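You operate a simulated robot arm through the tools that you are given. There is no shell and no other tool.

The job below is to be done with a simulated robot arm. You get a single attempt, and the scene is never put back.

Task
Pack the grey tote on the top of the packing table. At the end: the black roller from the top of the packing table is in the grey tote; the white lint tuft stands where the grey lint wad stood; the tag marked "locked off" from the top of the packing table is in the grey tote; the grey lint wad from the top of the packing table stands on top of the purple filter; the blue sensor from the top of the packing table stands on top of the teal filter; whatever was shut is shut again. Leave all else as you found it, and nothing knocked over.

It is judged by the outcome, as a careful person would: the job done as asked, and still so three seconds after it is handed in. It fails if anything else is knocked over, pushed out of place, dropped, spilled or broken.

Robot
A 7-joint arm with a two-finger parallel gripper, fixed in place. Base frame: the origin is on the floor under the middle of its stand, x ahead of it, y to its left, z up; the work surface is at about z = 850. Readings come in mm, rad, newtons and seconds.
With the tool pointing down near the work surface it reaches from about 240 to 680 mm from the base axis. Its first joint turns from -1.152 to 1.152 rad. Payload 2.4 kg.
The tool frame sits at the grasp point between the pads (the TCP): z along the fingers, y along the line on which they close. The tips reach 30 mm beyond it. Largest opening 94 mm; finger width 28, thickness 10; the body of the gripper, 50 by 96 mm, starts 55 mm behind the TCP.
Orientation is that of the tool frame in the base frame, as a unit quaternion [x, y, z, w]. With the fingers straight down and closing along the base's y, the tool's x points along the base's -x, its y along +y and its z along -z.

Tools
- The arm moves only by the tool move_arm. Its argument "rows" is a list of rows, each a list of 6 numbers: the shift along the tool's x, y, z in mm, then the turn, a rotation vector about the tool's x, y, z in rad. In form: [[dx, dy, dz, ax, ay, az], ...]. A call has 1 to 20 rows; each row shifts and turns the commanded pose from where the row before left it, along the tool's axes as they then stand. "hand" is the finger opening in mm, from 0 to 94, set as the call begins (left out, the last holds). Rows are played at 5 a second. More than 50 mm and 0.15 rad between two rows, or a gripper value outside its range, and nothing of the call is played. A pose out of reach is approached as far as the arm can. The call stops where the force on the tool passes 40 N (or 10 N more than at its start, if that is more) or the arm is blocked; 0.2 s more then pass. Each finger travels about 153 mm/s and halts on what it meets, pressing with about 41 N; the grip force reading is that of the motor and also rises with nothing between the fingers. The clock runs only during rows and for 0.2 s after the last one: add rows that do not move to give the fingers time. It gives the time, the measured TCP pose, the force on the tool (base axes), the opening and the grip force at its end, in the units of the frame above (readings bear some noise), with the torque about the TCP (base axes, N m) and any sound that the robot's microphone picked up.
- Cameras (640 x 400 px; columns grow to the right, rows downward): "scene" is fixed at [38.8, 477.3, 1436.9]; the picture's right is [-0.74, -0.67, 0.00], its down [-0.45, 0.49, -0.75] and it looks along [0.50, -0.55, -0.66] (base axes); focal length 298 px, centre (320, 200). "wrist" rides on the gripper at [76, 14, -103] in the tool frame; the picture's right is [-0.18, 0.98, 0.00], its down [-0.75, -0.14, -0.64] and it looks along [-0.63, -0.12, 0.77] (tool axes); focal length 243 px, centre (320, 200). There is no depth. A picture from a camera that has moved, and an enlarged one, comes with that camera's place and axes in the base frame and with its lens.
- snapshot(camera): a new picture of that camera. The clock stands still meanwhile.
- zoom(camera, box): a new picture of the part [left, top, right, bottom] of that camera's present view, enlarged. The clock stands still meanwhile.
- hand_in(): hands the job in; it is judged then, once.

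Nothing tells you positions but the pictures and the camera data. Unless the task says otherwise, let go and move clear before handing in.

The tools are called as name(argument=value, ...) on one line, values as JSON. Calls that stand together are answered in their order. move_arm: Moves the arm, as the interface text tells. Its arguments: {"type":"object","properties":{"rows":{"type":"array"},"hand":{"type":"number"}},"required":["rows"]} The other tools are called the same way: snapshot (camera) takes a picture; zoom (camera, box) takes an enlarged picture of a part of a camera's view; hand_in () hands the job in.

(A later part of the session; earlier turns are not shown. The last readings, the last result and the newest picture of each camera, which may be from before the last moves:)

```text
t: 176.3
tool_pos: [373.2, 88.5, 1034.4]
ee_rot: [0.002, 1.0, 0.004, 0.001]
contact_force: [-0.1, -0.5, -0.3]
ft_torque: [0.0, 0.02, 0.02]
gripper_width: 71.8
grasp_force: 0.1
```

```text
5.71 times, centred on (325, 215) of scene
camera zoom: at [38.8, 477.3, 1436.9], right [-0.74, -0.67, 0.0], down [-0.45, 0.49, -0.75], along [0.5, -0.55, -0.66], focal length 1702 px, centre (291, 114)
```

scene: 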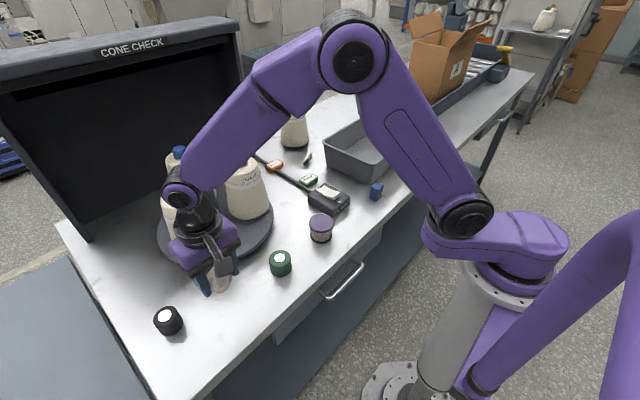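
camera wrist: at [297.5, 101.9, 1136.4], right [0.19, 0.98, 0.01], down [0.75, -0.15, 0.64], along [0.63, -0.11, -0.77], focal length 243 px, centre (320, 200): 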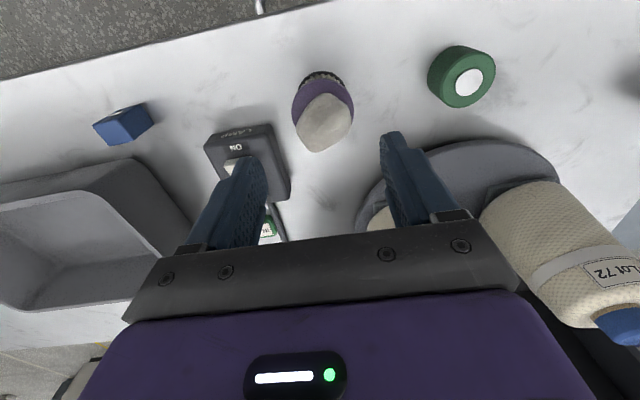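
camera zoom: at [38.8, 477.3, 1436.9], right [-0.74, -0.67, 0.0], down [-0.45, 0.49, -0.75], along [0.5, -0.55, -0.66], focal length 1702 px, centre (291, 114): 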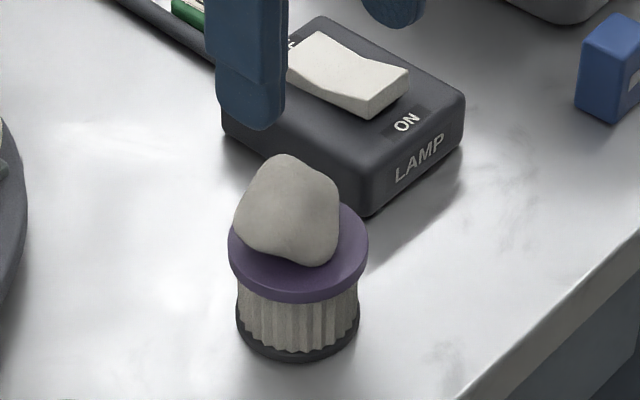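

The wad stands neatly on the purple filter. Next is the white tuft near (638, −131). I'll move over for a close look to plan the grasp, staying clear of the tote's rim.

move_arm(rows=[[0, 0, -30, 0, 0, 0], [-40, -25, 0, 0, 0, 0], [-40, -25, 0, 0, 0, 0], [-40, -30, 0, 0, 0, 0], [-40, -30, 0, 0, 0, 0], [-30, -35, 0, 0, 0, 0], [-20, -40, 0, 0, 0, 0], [-15, -35, 0, 0, 0, 0], [0, 0, 30, 0, 0, 0], [0, 0, 35, 0, 0, 0], [0, 0, 0, 0, 0, 0]], hand=94)

snapshot(camera="wrist")

zoom(camera="wrist", box=[270, 90, 430, 210])

```text
t: 178.7
tool_pos: [600.1, -132.3, 994.8]
ee_rot: [0.0, 1.0, 0.005, 0.001]
contact_force: [-0.5, 0.6, -0.3]
ft_torque: [0.0, 0.0, -0.01]
gripper_width: 94.0
grasp_force: 0.0
```

```text
taken
camera wrist: at [523.0, -118.6, 1097.4], right [0.19, 0.98, 0.01], down [0.75, -0.15, 0.64], along [0.63, -0.11, -0.77], focal length 243 px, centre (320, 200)
```

wrist: 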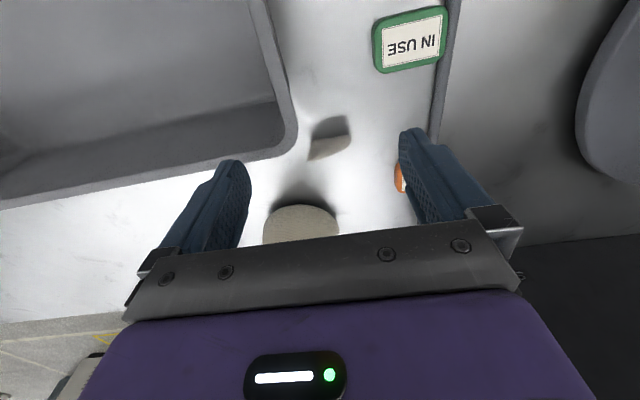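

```text
3.33 times, centred on (350, 150) of wrist
camera zoom: at [523.0, -118.6, 1097.4], right [0.19, 0.98, 0.01], down [0.75, -0.15, 0.64], along [0.63, -0.11, -0.77], focal length 809 px, centre (220, 367)
```

zoom: 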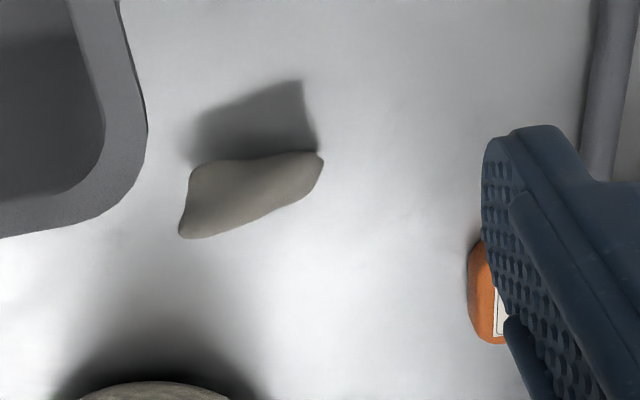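

The tuft is a thin fin, about 20 mm thick, 48 mm long and tall at its −y end. I'll grip it across its thin side, so I'll turn to yaw +90° above it at a safe height.

move_arm(rows=[[0, 0, -20, 0, 0, 0], [0, 0, 0, 0, 0, 0.1428], [0, 0, 0, 0, 0, 0.1428], [0, 0, 0, 0, 0, 0.1428], [0, 0, 0, 0, 0, 0.1428], [0, 0, 0, 0, 0, 0.1428], [0, 0, 0, 0, 0, 0.1428], [0, 0, 0, 0, 0, 0.1428], [0, 0, 0, 0, 0, 0.1428], [0, 0, 0, 0, 0, 0.1428], [0, 0, 0, 0, 0, 0.1428], [0, 0, 0, 0, 0, 0.1428], [0, 36, 0, 0, 0, 0], [0, 0, 0, 0, 0, 0]], hand=70)

snapshot(camera="wrist")

zoom(camera="wrist", box=[240, 70, 400, 190])

```text
t: 181.7
tool_pos: [635.8, -132.4, 1016.6]
ee_rot: [0.709, 0.706, 0.003, -0.002]
contact_force: [0.0, 0.0, 0.0]
ft_torque: [-0.01, 0.01, -0.02]
gripper_width: 69.7
grasp_force: 0.0
```

```text
taken
camera wrist: at [650.0, -57.3, 1119.0], right [0.98, -0.19, 0.0], down [-0.14, -0.76, 0.64], along [-0.12, -0.62, -0.77], focal length 243 px, centre (320, 200)
```

wrist: 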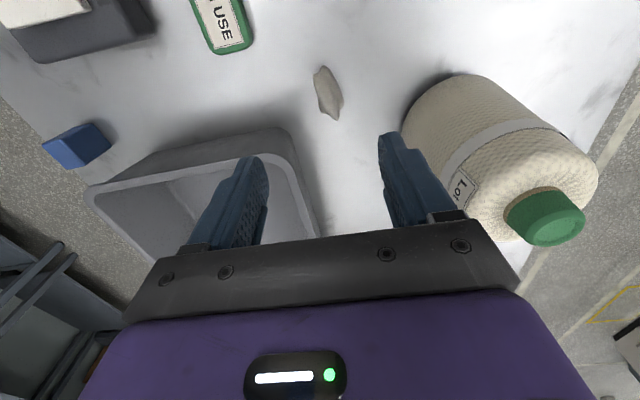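

```text
3.33 times, centred on (320, 130) of wrist
camera zoom: at [650.0, -57.3, 1119.0], right [0.98, -0.19, 0.0], down [-0.14, -0.76, 0.64], along [-0.12, -0.62, -0.77], focal length 809 px, centre (320, 433)
```

zoom: 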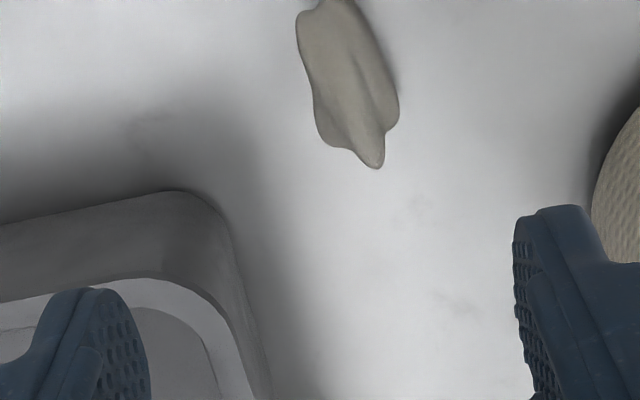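

The tuft's centre is at about (645, −134), lying nearly along y. I'll centre on it and lower part-way, checking alignment.

move_arm(rows=[[-1.6, 9, 0, 0, 0, 0], [0, 0, 25, 0, 0, 0], [0, 0, 25, 0, 0, 0], [0, 0, 20, 0, 0, 0], [0, 0, 0, 0, 0, 0]])

snapshot(camera="wrist")

zoom(camera="wrist", box=[220, 80, 420, 230])

```text
t: 182.9
tool_pos: [646.2, -131.6, 944.9]
ee_rot: [0.708, 0.707, 0.002, -0.003]
contact_force: [-0.9, 0.2, 0.0]
ft_torque: [-0.02, 0.0, 0.0]
gripper_width: 70.2
grasp_force: 0.1
```

```text
taken
camera wrist: at [660.5, -56.6, 1048.2], right [0.98, -0.19, 0.0], down [-0.14, -0.76, 0.64], along [-0.12, -0.62, -0.77], focal length 243 px, centre (320, 200)
```

wrist: 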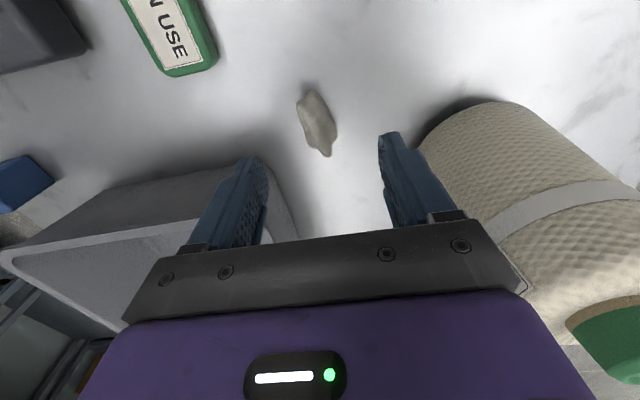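

```text
2.67 times, centred on (320, 155) of wrist
camera zoom: at [660.5, -56.6, 1048.2], right [0.98, -0.19, 0.0], down [-0.14, -0.76, 0.64], along [-0.12, -0.62, -0.77], focal length 647 px, centre (320, 320)
```

zoom: 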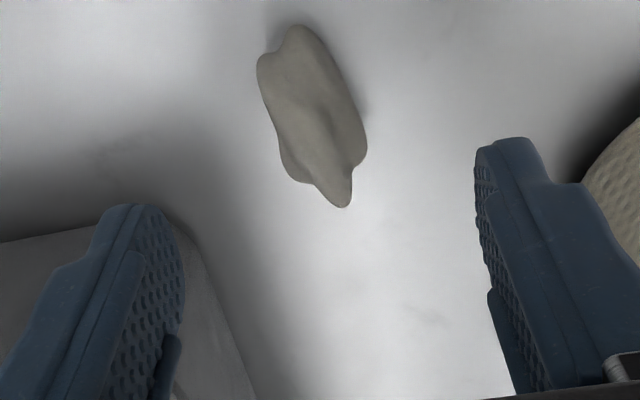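

Alignment is good. I'll narrow the opening to 52 mm to stay away from the tote, shift 2 mm, and descend to the tuft.

move_arm(rows=[[-1, -2, 0, 0, 0, 0], [0, 0, 15, 0, 0, 0], [0, 0, 15, 0, 0, 0], [0, 0, 14, 0, 0, 0], [0, 0, 12, 0, 0, 0], [0, 0, 0, 0, 0, 0]], hand=52)

snapshot(camera="wrist")

zoom(camera="scene", box=[260, 110, 380, 200])

```text
t: 184.3
tool_pos: [643.1, -135.0, 890.7]
ee_rot: [0.708, 0.707, 0.005, -0.002]
contact_force: [0.1, -0.6, 0.2]
ft_torque: [-0.01, -0.02, 0.01]
gripper_width: 51.9
grasp_force: 0.1
```

```text
taken
camera wrist: at [657.9, -59.6, 993.4], right [0.98, -0.19, 0.0], down [-0.14, -0.76, 0.64], along [-0.12, -0.62, -0.77], focal length 243 px, centre (320, 200)
```

wrist: 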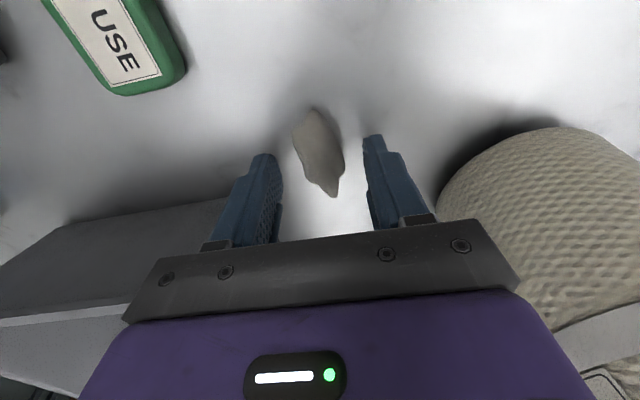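

```text
4.44 times, centred on (320, 155) of scene
camera zoom: at [38.8, 477.3, 1436.9], right [-0.74, -0.67, 0.0], down [-0.45, 0.49, -0.75], along [0.5, -0.55, -0.66], focal length 1324 px, centre (320, 400)
```

zoom: 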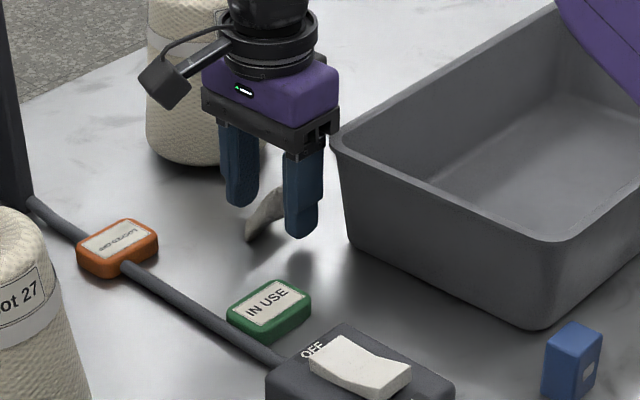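

The tuft is between the fingers and the hand clears the tote. I'll lower 3 mm more and close gently.

move_arm(rows=[[0, 0, 3, 0, 0, 0], [0, 0, 0, 0, 0, 0]])

move_arm(rows=[[0, 0, 0, 0, 0, 0], [0, 0, 0, 0, 0, 0], [0, 0, 0, 0, 0, 0], [0, 0, 0, 0, 0, 0]], hand=5)

snapshot(camera="wrist")

```text
t: 184.9
tool_pos: [642.7, -134.7, 888.4]
ee_rot: [0.708, 0.706, 0.005, -0.003]
contact_force: [0.7, 0.0, 0.5]
ft_torque: [0.02, -0.01, -0.02]
gripper_width: 52.2
grasp_force: 0.1
```

```text
t: 185.9
tool_pos: [643.1, -134.1, 887.7]
ee_rot: [0.708, 0.707, 0.004, -0.002]
contact_force: [0.8, 0.8, 1.7]
ft_torque: [0.0, 0.0, 0.03]
gripper_width: 13.6
grasp_force: 40.9
```

```text
taken
camera wrist: at [657.0, -59.1, 991.1], right [0.98, -0.19, 0.0], down [-0.14, -0.76, 0.64], along [-0.12, -0.62, -0.77], focal length 243 px, centre (320, 200)
```

wrist: 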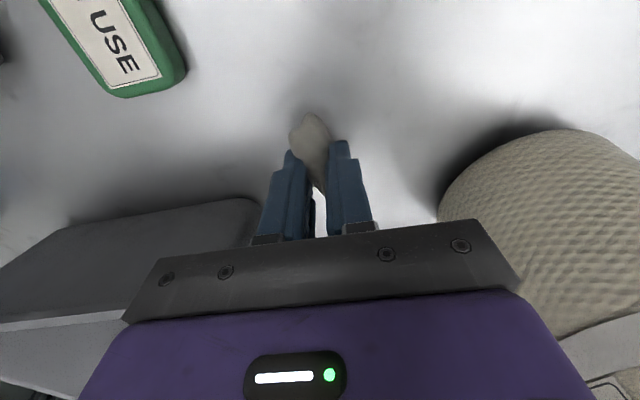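

The tuft is gripped at 13.6 mm. I'll lift slowly and check it's secure.

move_arm(rows=[[0, 0, -5, 0, 0, 0], [0, 0, -10, 0, 0, 0], [0, 0, -20, 0, 0, 0], [0, 0, -30, 0, 0, 0], [0, 0, -40, 0, 0, 0], [0, 0, 0, 0, 0, 0]])

snapshot(camera="wrist")

zoom(camera="scene", box=[260, 90, 380, 190])

```text
t: 187.3
tool_pos: [644.0, -135.4, 994.9]
ee_rot: [0.708, 0.706, 0.004, -0.002]
contact_force: [-0.6, 0.1, 0.1]
ft_torque: [0.02, -0.01, -0.04]
gripper_width: 14.4
grasp_force: 40.7
```

```text
taken
camera wrist: at [657.1, -59.8, 1098.6], right [0.98, -0.19, 0.0], down [-0.14, -0.76, 0.64], along [-0.12, -0.62, -0.77], focal length 243 px, centre (320, 200)
```

wrist: 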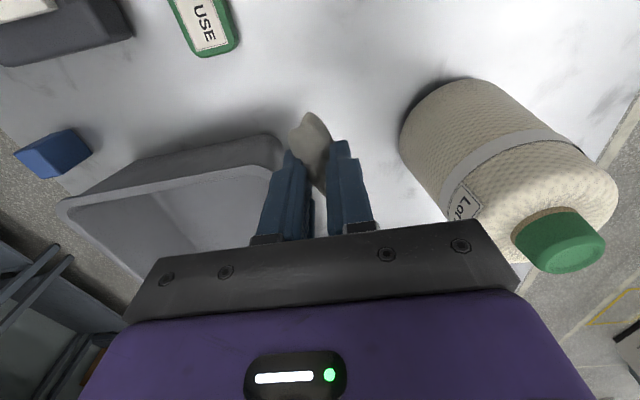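

```text
4.00 times, centred on (320, 140) of scene
camera zoom: at [38.8, 477.3, 1436.9], right [-0.74, -0.67, 0.0], down [-0.45, 0.49, -0.75], along [0.5, -0.55, -0.66], focal length 1191 px, centre (320, 440)
```

zoom: 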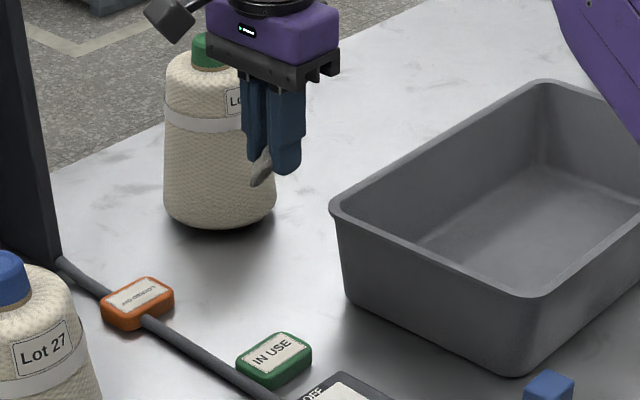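

The tuft is held securely. I'll carry it high and around to the wad's old spot at about (385.5, 369.5).

move_arm(rows=[[0, 0, -35, 0, 0, 0], [0, -43, -30, 0, 0, 0], [0, -43, 0, 0, 0, 0], [0, -43, 0, 0, 0, 0], [0, -43, 0, 0, 0, 0], [0, -43, 0, 0, 0, 0], [0, -44, 0, 0, 0, 0], [45, 0, 0, 0, 0, 0], [45, 0, 0, 0, 0, 0], [45, 0, 0, 0, 0, 0], [45, 0, 0, 0, 0, 0], [45, 0, 0, 0, 0, 0], [45, 0, 0, 0, 0, 0], [45, 0, 0, 0, 0, 0], [45, 0, 0, 0, 0, 0], [45, 0, 0, 0, 0, 0], [45, 0, 0, 0, 0, 0], [45, 0, 0, 0, 0, 0], [9, 0, 0, 0, 0, 0], [0, 0, 0, 0, 0, 0]])

snapshot(camera="wrist")

snapshot(camera="scene")

```text
refused: row 2 steps farther than a row can; nothing moved
```

```text
taken
camera wrist: at [657.1, -59.8, 1098.6], right [0.98, -0.19, 0.0], down [-0.14, -0.76, 0.64], along [-0.12, -0.62, -0.77], focal length 243 px, centre (320, 200)
```

wrist: 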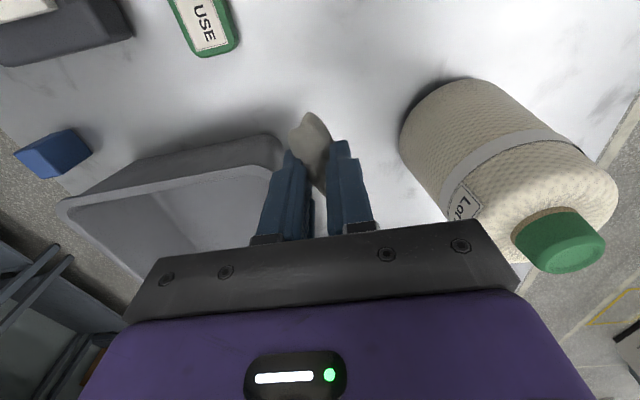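

```text
taken
```

scene: 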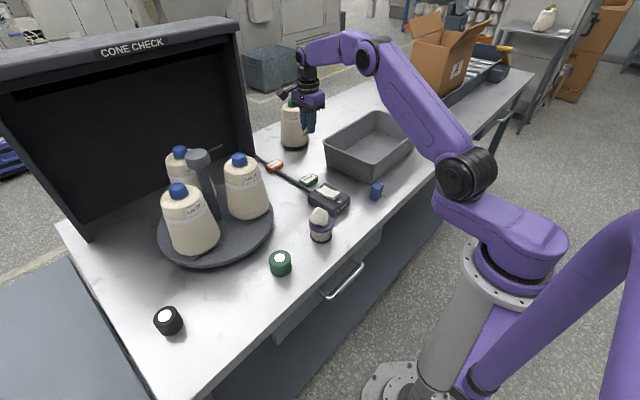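

One diagonal row was slightly too long and was refused, so nothing moved. I'll resend with lift and sideways motion kept in separate rows.

move_arm(rows=[[0, 0, -35, 0, 0, 0], [0, 0, -30, 0, 0, 0], [0, -43, 0, 0, 0, 0], [0, -43, 0, 0, 0, 0], [0, -43, 0, 0, 0, 0], [0, -43, 0, 0, 0, 0], [0, -43, 0, 0, 0, 0], [0, -44, 0, 0, 0, 0], [45, 0, 0, 0, 0, 0], [45, 0, 0, 0, 0, 0], [45, 0, 0, 0, 0, 0], [45, 0, 0, 0, 0, 0], [45, 0, 0, 0, 0, 0], [45, 0, 0, 0, 0, 0], [45, 0, 0, 0, 0, 0], [45, 0, 0, 0, 0, 0], [45, 0, 0, 0, 0, 0], [45, 0, 0, 0, 0, 0], [45, 0, 0, 0, 0, 0], [9, 0, 0, 0, 0, 0]])

snapshot(camera="wrist")

snapshot(camera="scene")

```text
t: 191.5
tool_pos: [381.9, 368.6, 1062.6]
ee_rot: [0.708, 0.706, 0.004, -0.002]
contact_force: [-0.2, 0.0, -0.6]
ft_torque: [-0.02, -0.05, 0.03]
gripper_width: 14.2
grasp_force: 41.8
```

```text
taken
camera wrist: at [395.7, 443.3, 1165.9], right [0.98, -0.19, 0.0], down [-0.14, -0.76, 0.64], along [-0.12, -0.62, -0.77], focal length 243 px, centre (320, 200)
```

wrist: 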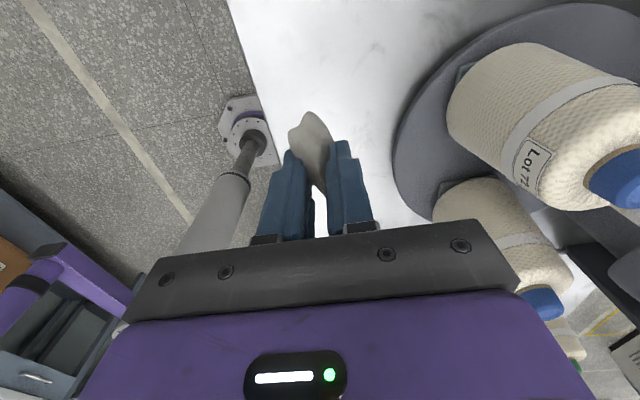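

```text
taken
```

scene: 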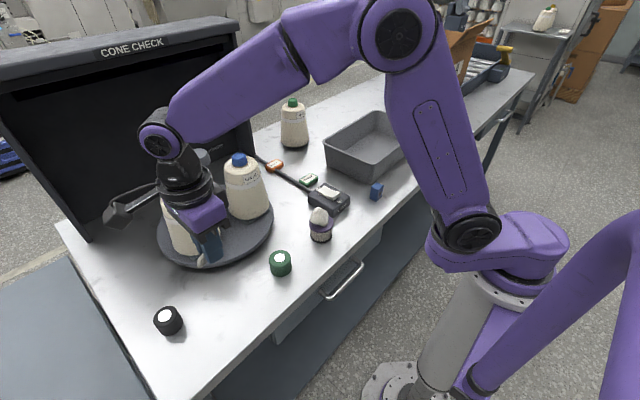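

I'm above the wad's old spot. I'll shift 2.5 mm and lower in stages.

move_arm(rows=[[0, 2.6, 0, 0, 0, 0], [0, 0, 35, 0, 0, 0], [0, 0, 35, 0, 0, 0], [0, 0, 35, 0, 0, 0], [0, 0, 30, 0, 0, 0], [0, 0, 15, 0, 0, 0], [0, 0, 10, 0, 0, 0], [0, 0, 6, 0, 0, 0], [0, 0, 0, 0, 0, 0]])

snapshot(camera="wrist")

zoom(camera="scene", box=[170, 250, 290, 350])

```text
t: 193.5
tool_pos: [386.4, 369.8, 896.3]
ee_rot: [0.708, 0.706, 0.004, -0.002]
contact_force: [0.4, 1.1, -0.4]
ft_torque: [-0.01, 0.01, -0.02]
gripper_width: 14.0
grasp_force: 41.3
```

```text
taken
camera wrist: at [401.5, 445.6, 1000.3], right [0.98, -0.19, 0.0], down [-0.14, -0.76, 0.64], along [-0.12, -0.62, -0.77], focal length 243 px, centre (320, 200)
```

wrist: 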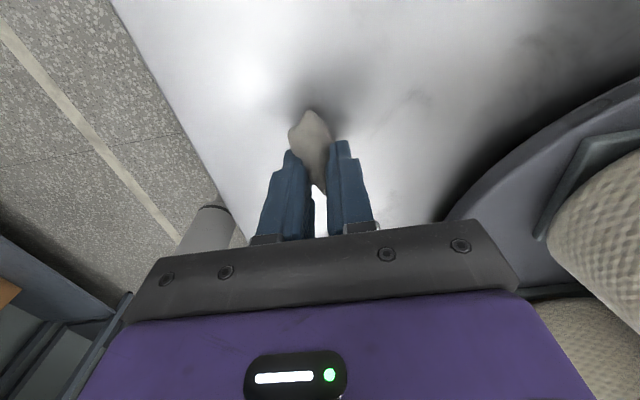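

```text
4.00 times, centred on (230, 300) of scene
camera zoom: at [38.8, 477.3, 1436.9], right [-0.74, -0.67, 0.0], down [-0.45, 0.49, -0.75], along [0.5, -0.55, -0.66], focal length 1191 px, centre (680, -200)
```

zoom: 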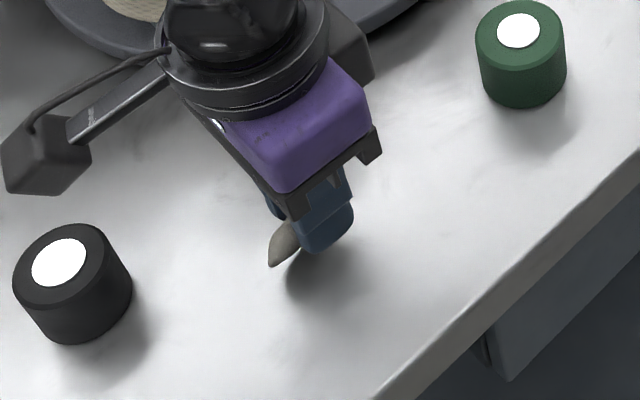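

It's about 8 mm above the table. I'll lower in 2 mm steps until contact.

move_arm(rows=[[0, 0, 3, 0, 0, 0], [0, 0, 2, 0, 0, 0], [0, 0, 1.5, 0, 0, 0], [0, 0, 0, 0, 0, 0]])

move_arm(rows=[[0, 0, 1, 0, 0, 0], [0, 0, 1, 0, 0, 0], [0, 0, 0, 0, 0, 0]])

```text
t: 194.5
tool_pos: [386.9, 368.3, 890.0]
ee_rot: [0.708, 0.706, 0.003, -0.003]
contact_force: [-1.3, 0.2, 0.1]
ft_torque: [-0.02, 0.0, 0.0]
gripper_width: 14.1
grasp_force: 40.8
```

```text
t: 195.3
tool_pos: [388.4, 370.2, 888.4]
ee_rot: [0.708, 0.706, 0.005, -0.003]
contact_force: [-0.4, -2.6, 13.2]
ft_torque: [-0.03, 0.1, 0.02]
gripper_width: 14.1
grasp_force: 41.5
```

The tuft is touching the table. I'll relax slightly and release in stages.

move_arm(rows=[[0, 0, -0.6, 0, 0, 0], [0, 0, 0, 0, 0, 0]])

move_arm(rows=[[0, 0, 0, 0, 0, 0], [0, 0, 0, 0, 0, 0]], hand=18)

move_arm(rows=[[0, 0, 0, 0, 0, 0], [0, 0, 0, 0, 0, 0]], hand=36)

snapshot(camera="wrist")

```text
t: 195.9
tool_pos: [386.7, 370.6, 887.9]
ee_rot: [0.708, 0.707, 0.004, -0.002]
contact_force: [-0.4, 1.7, 3.3]
ft_torque: [0.09, 0.1, -0.01]
gripper_width: 14.5
grasp_force: 41.1
```

```text
t: 196.5
tool_pos: [386.6, 369.5, 888.5]
ee_rot: [0.708, 0.706, 0.003, -0.002]
contact_force: [0.0, -0.2, -0.1]
ft_torque: [-0.04, 0.01, 0.02]
gripper_width: 20.2
grasp_force: 25.8
```

```text
t: 197.1
tool_pos: [385.9, 370.3, 889.7]
ee_rot: [0.708, 0.706, 0.004, -0.002]
contact_force: [0.5, -0.1, 0.1]
ft_torque: [0.02, 0.0, 0.0]
gripper_width: 35.9
grasp_force: 0.0
```

```text
taken
camera wrist: at [400.7, 445.4, 992.4], right [0.98, -0.19, 0.0], down [-0.14, -0.76, 0.64], along [-0.12, -0.62, -0.77], focal length 243 px, centre (320, 200)
```

wrist: 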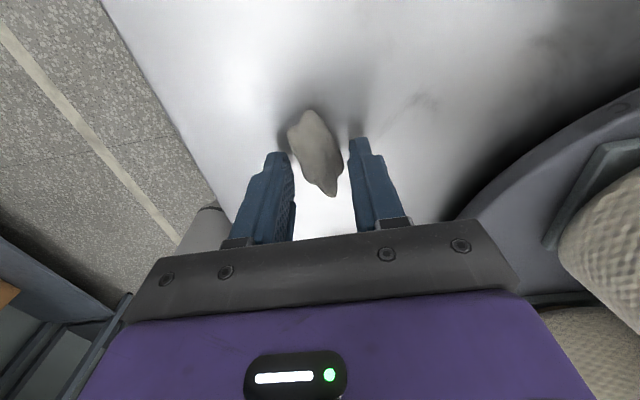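

The tuft is released and standing. I'll rise straight up and check.

move_arm(rows=[[0, 0, 0, 0, 0, 0], [0, 0, -10, 0, 0, 0], [0, 0, -20, 0, 0, 0], [0, 0, -30, 0, 0, 0], [0, 0, -40, 0, 0, 0], [0, 0, -40, 0, 0, 0], [0, 0, 0, 0, 0, 0]], hand=50)

snapshot(camera="wrist")

zoom(camera="scene", box=[190, 260, 290, 350])

```text
t: 198.7
tool_pos: [382.7, 368.1, 1025.0]
ee_rot: [0.708, 0.707, 0.004, -0.002]
contact_force: [-0.4, -0.6, 0.2]
ft_torque: [0.01, 0.02, -0.01]
gripper_width: 50.1
grasp_force: 0.1
```

```text
taken
camera wrist: at [397.8, 444.1, 1129.2], right [0.98, -0.19, 0.0], down [-0.14, -0.76, 0.64], along [-0.12, -0.62, -0.77], focal length 243 px, centre (320, 200)
```

wrist: 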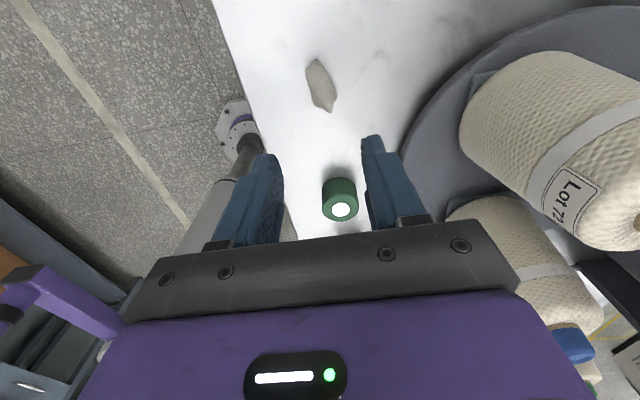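

```text
4.44 times, centred on (240, 305) of scene
camera zoom: at [38.8, 477.3, 1436.9], right [-0.74, -0.67, 0.0], down [-0.45, 0.49, -0.75], along [0.5, -0.55, -0.66], focal length 1324 px, centre (676, -267)
```

zoom: 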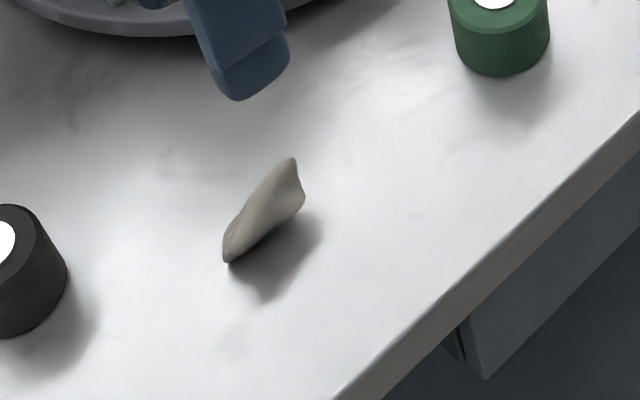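

The tuft stands at the wad's former spot in the same upright pose. Before moving on I want both lint pieces in one picture to compare their colours directly.

move_arm(rows=[[0, 0, -25, 0, 0, 0], [-45, 0, 0, 0, 0, 0], [-45, 0, 0, 0, 0, -0.1428], [-45, 0, 0, 0, 0, -0.1428], [0, 0, 0, 0, 0, -0.1428], [0, 0, 0, 0, 0, -0.1428], [0, 0, 0, 0, 0, -0.1428], [0, 0, 0, 0, 0, -0.1428], [0, 0, 0, 0, 0, -0.1428], [0, 0, 0, 0, 0, -0.1428], [0, 0, 0, 0, 0, -0.1428], [0, 0, 0, 0, 0, -0.1428], [0, 0, 0, 0, 0, -0.1428], [0, 0, 0, 0, 0, 0]], hand=94)

snapshot(camera="wrist")

zoom(camera="wrist", box=[160, 20, 500, 240])

```text
t: 201.7
tool_pos: [392.6, 233.6, 1051.4]
ee_rot: [0.0, 1.0, 0.005, 0.001]
contact_force: [0.2, 0.3, -0.4]
ft_torque: [-0.02, -0.03, 0.01]
gripper_width: 94.2
grasp_force: 0.0
```

```text
taken
camera wrist: at [316.4, 247.2, 1154.3], right [0.18, 0.98, 0.01], down [0.75, -0.15, 0.64], along [0.63, -0.11, -0.77], focal length 243 px, centre (320, 200)
```

wrist: 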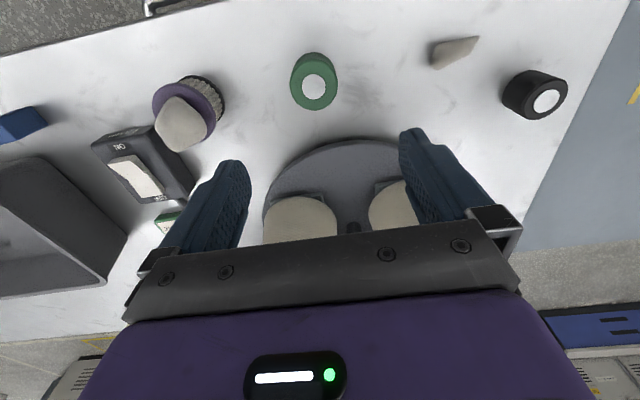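

```text
1.82 times, centred on (330, 130) of wrist
camera zoom: at [316.4, 247.2, 1154.3], right [0.18, 0.98, 0.01], down [0.75, -0.15, 0.64], along [0.63, -0.11, -0.77], focal length 441 px, centre (302, 327)
```

zoom: 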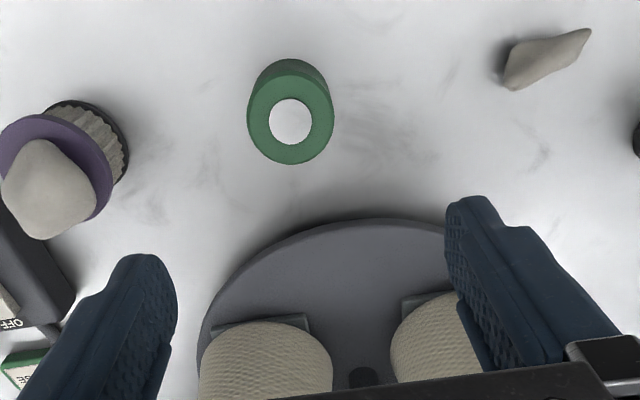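

Both pieces look close in colour here. I'll zoom in on each in this same view to compare more carefully.

zoom(camera="wrist", box=[420, 25, 492, 79])

zoom(camera="wrist", box=[145, 85, 217, 159])

zoom(camera="scene", box=[200, 200, 350, 330])

```text
7.41 times, centred on (456, 52) of wrist
camera zoom: at [316.4, 247.2, 1154.3], right [0.18, 0.98, 0.01], down [0.75, -0.15, 0.64], along [0.63, -0.11, -0.77], focal length 1797 px, centre (-687, 1296)
```

zoom: 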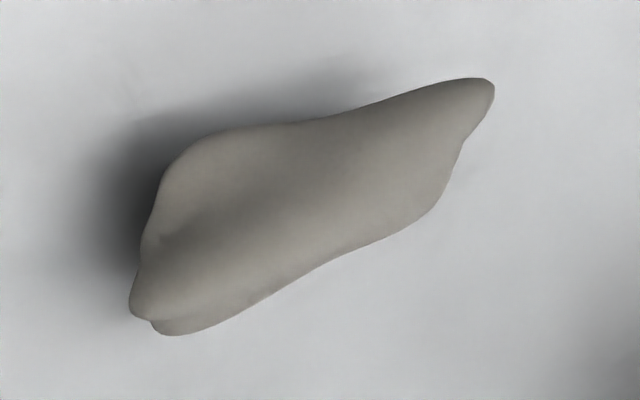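

```text
5.41 times, centred on (181, 122) of wrist
camera zoom: at [316.4, 247.2, 1154.3], right [0.18, 0.98, 0.01], down [0.75, -0.15, 0.64], along [0.63, -0.11, -0.77], focal length 1312 px, centre (1071, 622)
```

zoom: 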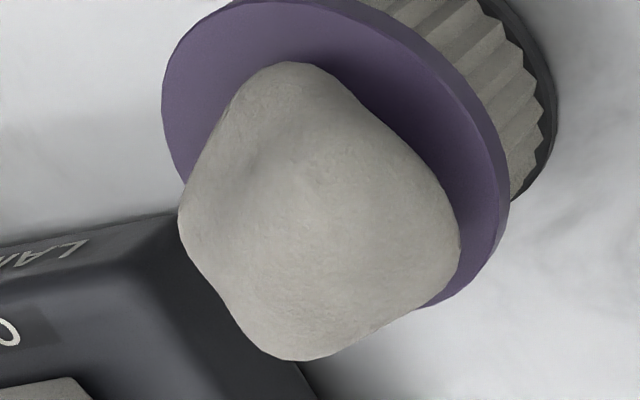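

```text
3.08 times, centred on (275, 265) of scene
camera zoom: at [38.8, 477.3, 1436.9], right [-0.74, -0.67, 0.0], down [-0.45, 0.49, -0.75], along [0.5, -0.55, -0.66], focal length 916 px, centre (458, 0)
```

zoom: 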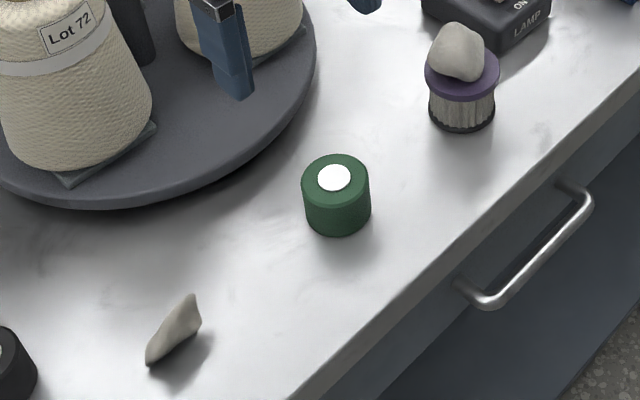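

By elimination and shape, the rounded lump is the wad and the fin is the tuft, but the colour check is close. I'll try viewing both from the far, lit side by turning the wrist to yaw 180°.

move_arm(rows=[[0, 0, -30, 0, 0, 0.1428], [0, 0, -30, 0, 0, 0.1428], [0, 0, 0, 0, 0, 0.1428], [0, 0, 0, 0, 0, 0.1428], [0, 0, 0, 0, 0, 0.1428], [0, 0, 0, 0, 0, 0.1428], [0, 0, 0, 0, 0, 0.1428], [0, 0, 0, 0, 0, 0.1428], [0, 0, 0, 0, 0, 0.1428], [0, 0, 0, 0, 0, 0.1428], [0, 0, 0, 0, 0, 0.1428], [0, 0, 0, 0, 0, 0.1428], [0, 0, 0, 0, 0, 0.1428], [0, 0, 0, 0, 0, 0.1428], [0, 0, 0, 0, 0, 0.1428], [0, 0, 0, 0, 0, 0.1428], [0, 0, 0, 0, 0, 0]])

snapshot(camera="wrist")

```text
t: 205.3
tool_pos: [393.6, 233.1, 1112.7]
ee_rot: [0.91, 0.415, 0.002, -0.004]
contact_force: [-0.5, 0.1, -0.6]
ft_torque: [-0.03, 0.02, 0.02]
gripper_width: 94.0
grasp_force: 0.0
```

```text
taken
camera wrist: at [453.5, 281.3, 1215.6], right [0.62, -0.79, -0.01], down [-0.6, -0.48, 0.64], along [-0.5, -0.39, -0.77], focal length 243 px, centre (320, 200)
```

wrist: 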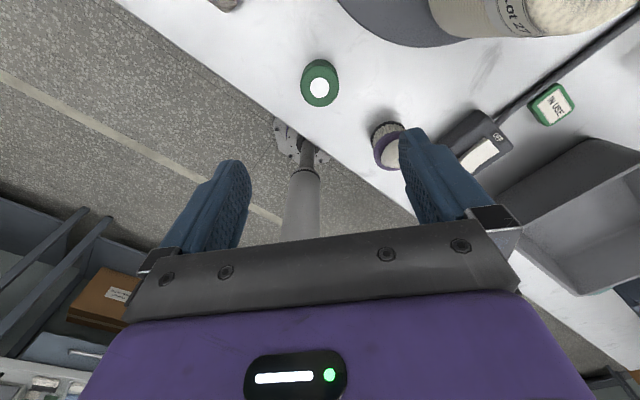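

The turn works. I'll shift to bring the tuft into view from this side.

move_arm(rows=[[37, -8, 0, 0, 0, 0], [37, -8, 0, 0, 0, 0], [37, -8, 0, 0, 0, 0], [0, 0, 0, 0, 0, 0.14], [0, 0, 0, 0, 0, 0.14], [0, 0, 0, 0, 0, 0]])

snapshot(camera="wrist")

zoom(camera="wrist", box=[220, 10, 460, 190])

```text
t: 206.7
tool_pos: [436.4, 307.3, 1110.4]
ee_rot: [0.958, 0.287, 0.002, -0.007]
contact_force: [0.4, 0.6, 0.8]
ft_torque: [0.02, -0.02, -0.02]
gripper_width: 94.0
grasp_force: 0.1
out of reach, approached as far as the arm can: row 5
```

```text
taken
camera wrist: at [507.9, 335.5, 1213.9], right [0.39, -0.92, -0.01], down [-0.71, -0.3, 0.64], along [-0.59, -0.24, -0.77], focal length 243 px, centre (320, 200)
```

wrist: 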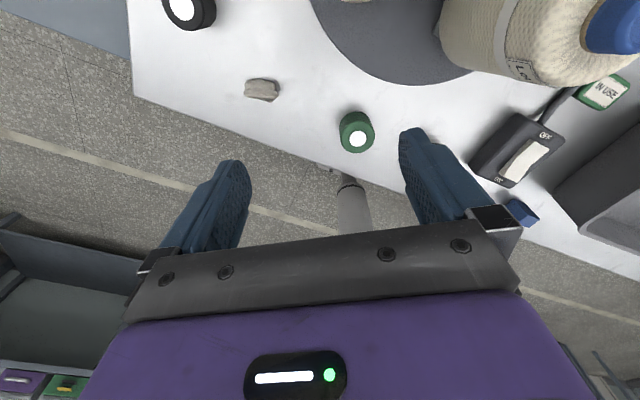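

```text
2.22 times, centred on (340, 100) of wrist
camera zoom: at [507.9, 335.5, 1213.9], right [0.39, -0.92, -0.01], down [-0.71, -0.3, 0.64], along [-0.59, -0.24, -0.77], focal length 539 px, centre (276, 422)
```

zoom: 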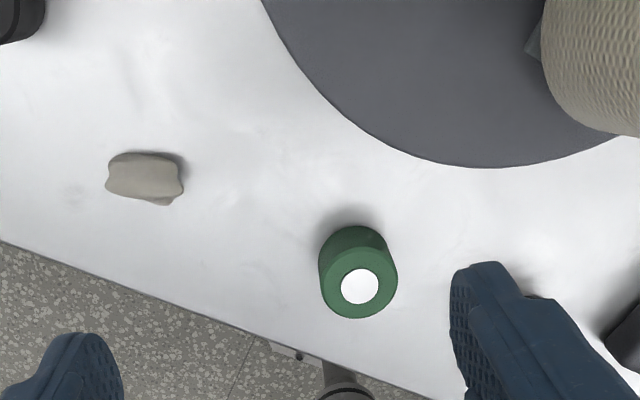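

Here I see the tuft's far side. I'll zoom in on it.

zoom(camera="wrist", box=[225, 60, 305, 120])

move_arm(rows=[[-30, 10, 0, 0, 0, 0], [-40, 10, 0, 0, 0, 0], [-40, 10, 0, 0, 0, 0], [-40, 10, 0, 0, 0, 0], [-40, 10, 0, 0, 0, 0], [0, 0, 0, 0, 0, 0]])

snapshot(camera="wrist")

```text
6.67 times, centred on (265, 90) of wrist
camera zoom: at [507.9, 335.5, 1213.9], right [0.39, -0.92, -0.01], down [-0.71, -0.3, 0.64], along [-0.59, -0.24, -0.77], focal length 1618 px, centre (687, 933)
```

zoom: 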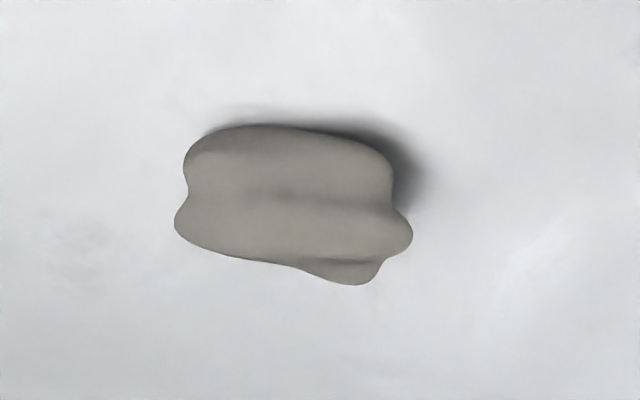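

```text
t: 208.1
tool_pos: [306.0, 157.7, 1108.5]
ee_rot: [0.959, 0.283, 0.001, -0.003]
contact_force: [-0.4, -0.3, -0.2]
ft_torque: [0.01, 0.01, -0.01]
gripper_width: 93.8
grasp_force: 0.0
```

```text
taken
camera wrist: at [377.4, 186.4, 1211.8], right [0.38, -0.93, -0.01], down [-0.71, -0.3, 0.64], along [-0.59, -0.24, -0.77], focal length 243 px, centre (320, 200)
```

wrist: 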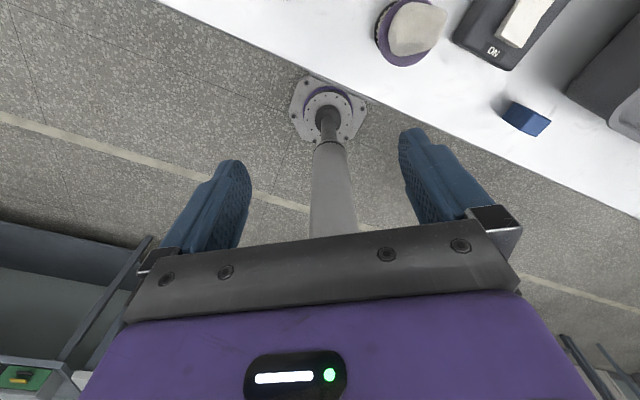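

Now the lump on the filter is in view from a similar side. I'll zoom in to compare it with the tuft.

zoom(camera="wrist", box=[370, 0, 460, 68])

zoom(camera="wrist", box=[360, 0, 580, 140])

```text
5.88 times, centred on (415, 34) of wrist
camera zoom: at [377.4, 186.4, 1211.8], right [0.38, -0.93, -0.01], down [-0.71, -0.3, 0.64], along [-0.59, -0.24, -0.77], focal length 1427 px, centre (-239, 1176)
```

zoom: 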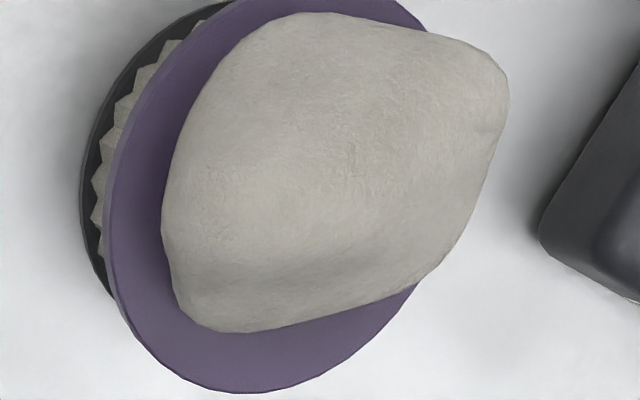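

```text
2.86 times, centred on (470, 70) of wrist
camera zoom: at [377.4, 186.4, 1211.8], right [0.38, -0.93, -0.01], down [-0.71, -0.3, 0.64], along [-0.59, -0.24, -0.77], focal length 693 px, centre (-109, 571)
```

zoom: 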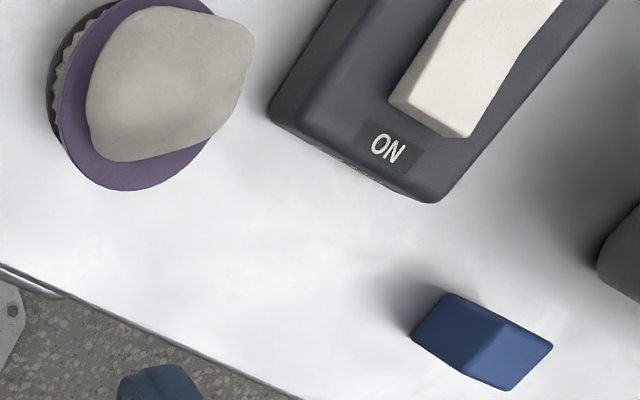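

From this lit side the tuft-like fin looks clearly darker grey than the rounded lump, which looks off-white with a fibrous surface. That matters for which is which, so I'll repeat the exact earlier view (same camera pose, same spot on the table) with the fin there now.

move_arm(rows=[[0, 0, 0, 0, 0, -0.1428], [0, 0, 0, 0, 0, -0.1428], [0, 0, 0, 0, 0, -0.1428], [0, 0, 0, 0, 0, -0.1428], [0, 0, 0, 0, 0, -0.1428], [0, 0, 0, 0, 0, -0.1428], [0, 0, 0, 0, 0, -0.13], [0, 0, 0, 0, 0, 0]])

```text
t: 209.9
tool_pos: [304.7, 160.5, 1110.0]
ee_rot: [0.71, 0.704, 0.003, -0.003]
contact_force: [0.2, -0.3, -0.6]
ft_torque: [0.01, 0.03, 0.0]
gripper_width: 93.8
grasp_force: 0.1
```

move_arm(rows=[[45, 10, 0, 0, 0, 0], [45, 10, 0, 0, 0, 0], [45, 10, 0, 0, 0, 0], [45, 12, 0, 0, 0, 0], [45, 11, 0, 0, 0, 0], [22, 0, 20, 0, 0, 0], [0, 0, 41, 0, 0, 0], [0, 0, 0, 0, 0, 0]])

snapshot(camera="wrist")

zoom(camera="wrist", box=[270, 70, 430, 190])

```text
t: 211.7
tool_pos: [364.6, 406.8, 1050.7]
ee_rot: [0.71, 0.704, 0.003, -0.003]
contact_force: [1.2, -0.2, -1.0]
ft_torque: [0.04, 0.01, -0.01]
gripper_width: 93.8
grasp_force: 0.1
```

```text
taken
camera wrist: at [379.2, 482.5, 1153.4], right [0.98, -0.19, 0.0], down [-0.15, -0.76, 0.64], along [-0.12, -0.62, -0.77], focal length 243 px, centre (320, 200)
```

wrist: 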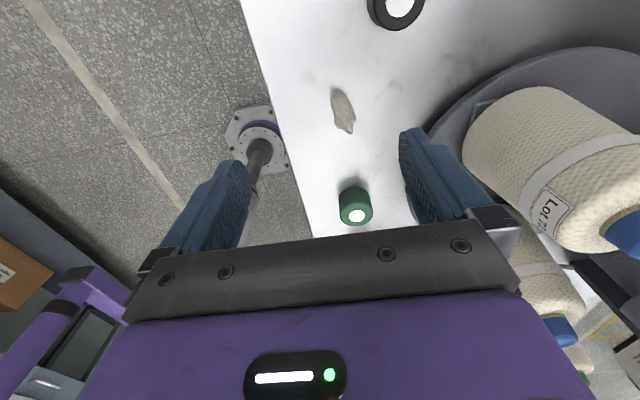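

```text
3.33 times, centred on (350, 130) of wrist
camera zoom: at [379.2, 482.5, 1153.4], right [0.98, -0.19, 0.0], down [-0.15, -0.76, 0.64], along [-0.12, -0.62, -0.77], focal length 809 px, centre (220, 433)
```

zoom: 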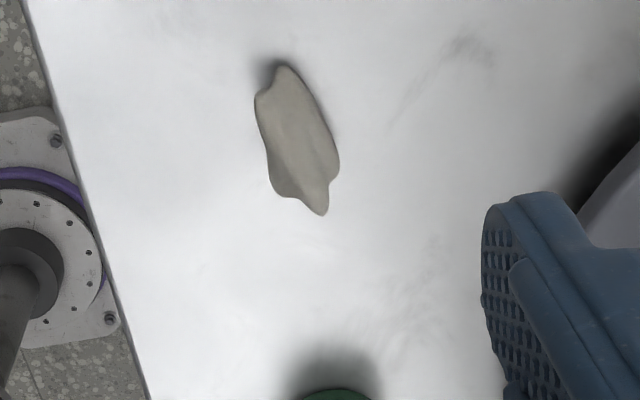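

The two pieces look very similar in this view. I'll take the same 10× scene-camera enlargement I took of the lump at this very spot, now with the fin there, as the fairest comparison.

zoom(camera="scene", box=[205, 286, 253, 326])

zoom(camera="scene", box=[297, 200, 345, 240])

```text
10.00 times, centred on (229, 306) of scene
camera zoom: at [38.8, 477.3, 1436.9], right [-0.74, -0.67, 0.0], down [-0.45, 0.49, -0.75], along [0.5, -0.55, -0.66], focal length 2978 px, centre (1230, -860)
```

zoom: 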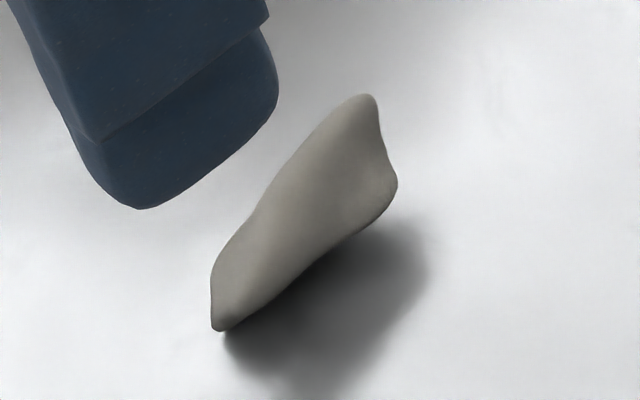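

```text
10.00 times, centred on (321, 220) of scene
camera zoom: at [38.8, 477.3, 1436.9], right [-0.74, -0.67, 0.0], down [-0.45, 0.49, -0.75], along [0.5, -0.55, -0.66], focal length 2978 px, centre (310, 0)
```

zoom: 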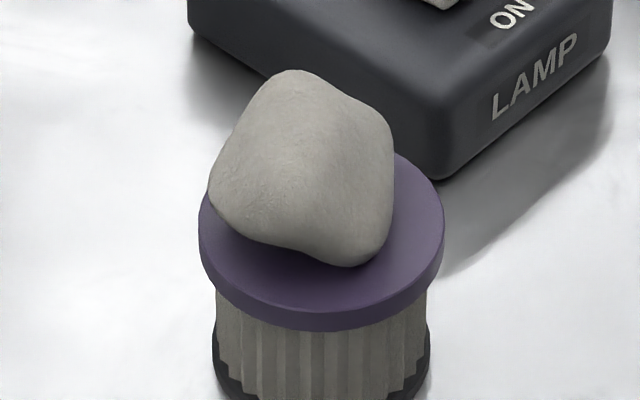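

The two are indistinguishable in colour: both are the same grey. So the fin is most likely a grey look-alike and a white tuft is still hidden somewhere. One area I have never seen is the strip of table just behind the tote's far wall, so I'll look there.

move_arm(rows=[[0, 0, -40, 0, 0, 0], [0, 0, -40, 0, 0, 0], [-47, 0, 0, 0, 0, 0], [-47, 0, 0, 0, 0, 0], [-47, 0, 0, 0, 0, 0], [-47, 0, 0, 0, 0, 0], [-47, 0, 0, 0, 0, 0], [-47, 0, 0, 0, 0, 0], [-47, 0, 0, 0, 0, 0], [-47, 0, 0, 0, 0, 0], [-47, 0, 0, 0, 0, 0], [-47, 0, 0, 0, 0, 0], [-35, 30, 0, 0, 0, 0], [-35, 30, 0, 0, 0, 0], [-30, 35, 0, 0, 0, 0], [-15, 40, 0, 0, 0, 0], [-10, 40, 0, 0, 0, 0], [-10, 40, 0, 0, 0, 0], [0, 30, 0, 0, 0, 0], [0, 0, 0, 0, 0, 0]])

snapshot(camera="wrist")

```text
t: 215.9
tool_pos: [598.4, -200.6, 1127.5]
ee_rot: [0.71, 0.704, 0.004, -0.002]
contact_force: [-0.3, 0.3, -0.1]
ft_torque: [-0.02, 0.01, 0.02]
gripper_width: 94.2
grasp_force: 0.0
```

```text
taken
camera wrist: at [613.7, -124.8, 1230.8], right [0.98, -0.19, 0.0], down [-0.15, -0.76, 0.64], along [-0.12, -0.62, -0.77], focal length 243 px, centre (320, 200)
```

wrist: 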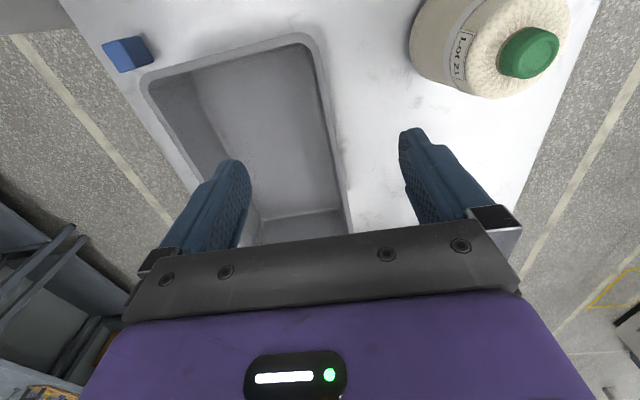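

I can see along the back of the tote now. I'll zoom in on the strip beside its far wall.

zoom(camera="wrist", box=[310, 120, 450, 240])

zoom(camera="wrist", box=[130, 20, 410, 240])

```text
3.33 times, centred on (380, 180) of wrist
camera zoom: at [613.7, -124.8, 1230.8], right [0.98, -0.19, 0.0], down [-0.15, -0.76, 0.64], along [-0.12, -0.62, -0.77], focal length 809 px, centre (120, 267)
```

zoom: 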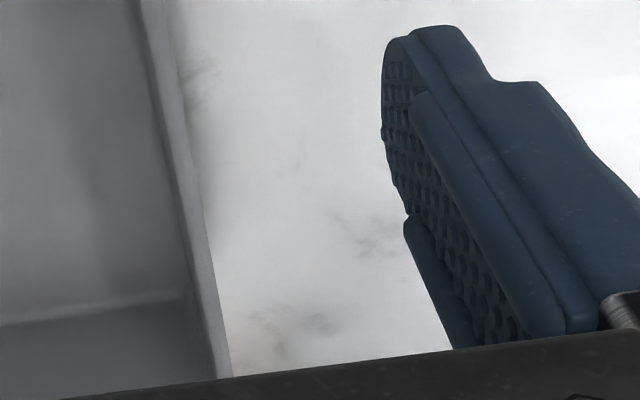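

```text
1.82 times, centred on (270, 130) of wrist
camera zoom: at [613.7, -124.8, 1230.8], right [0.98, -0.19, 0.0], down [-0.15, -0.76, 0.64], along [-0.12, -0.62, -0.77], focal length 441 px, centre (411, 327)
```

zoom: 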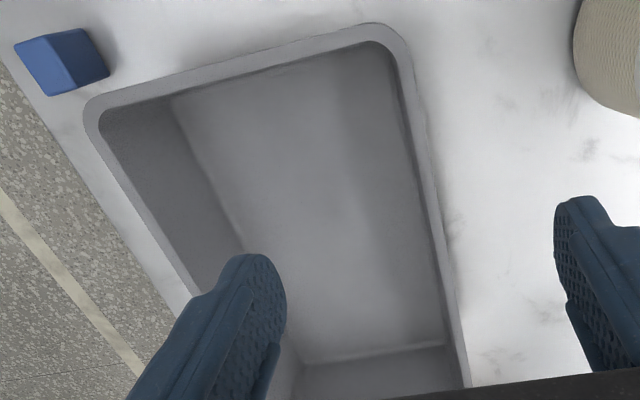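

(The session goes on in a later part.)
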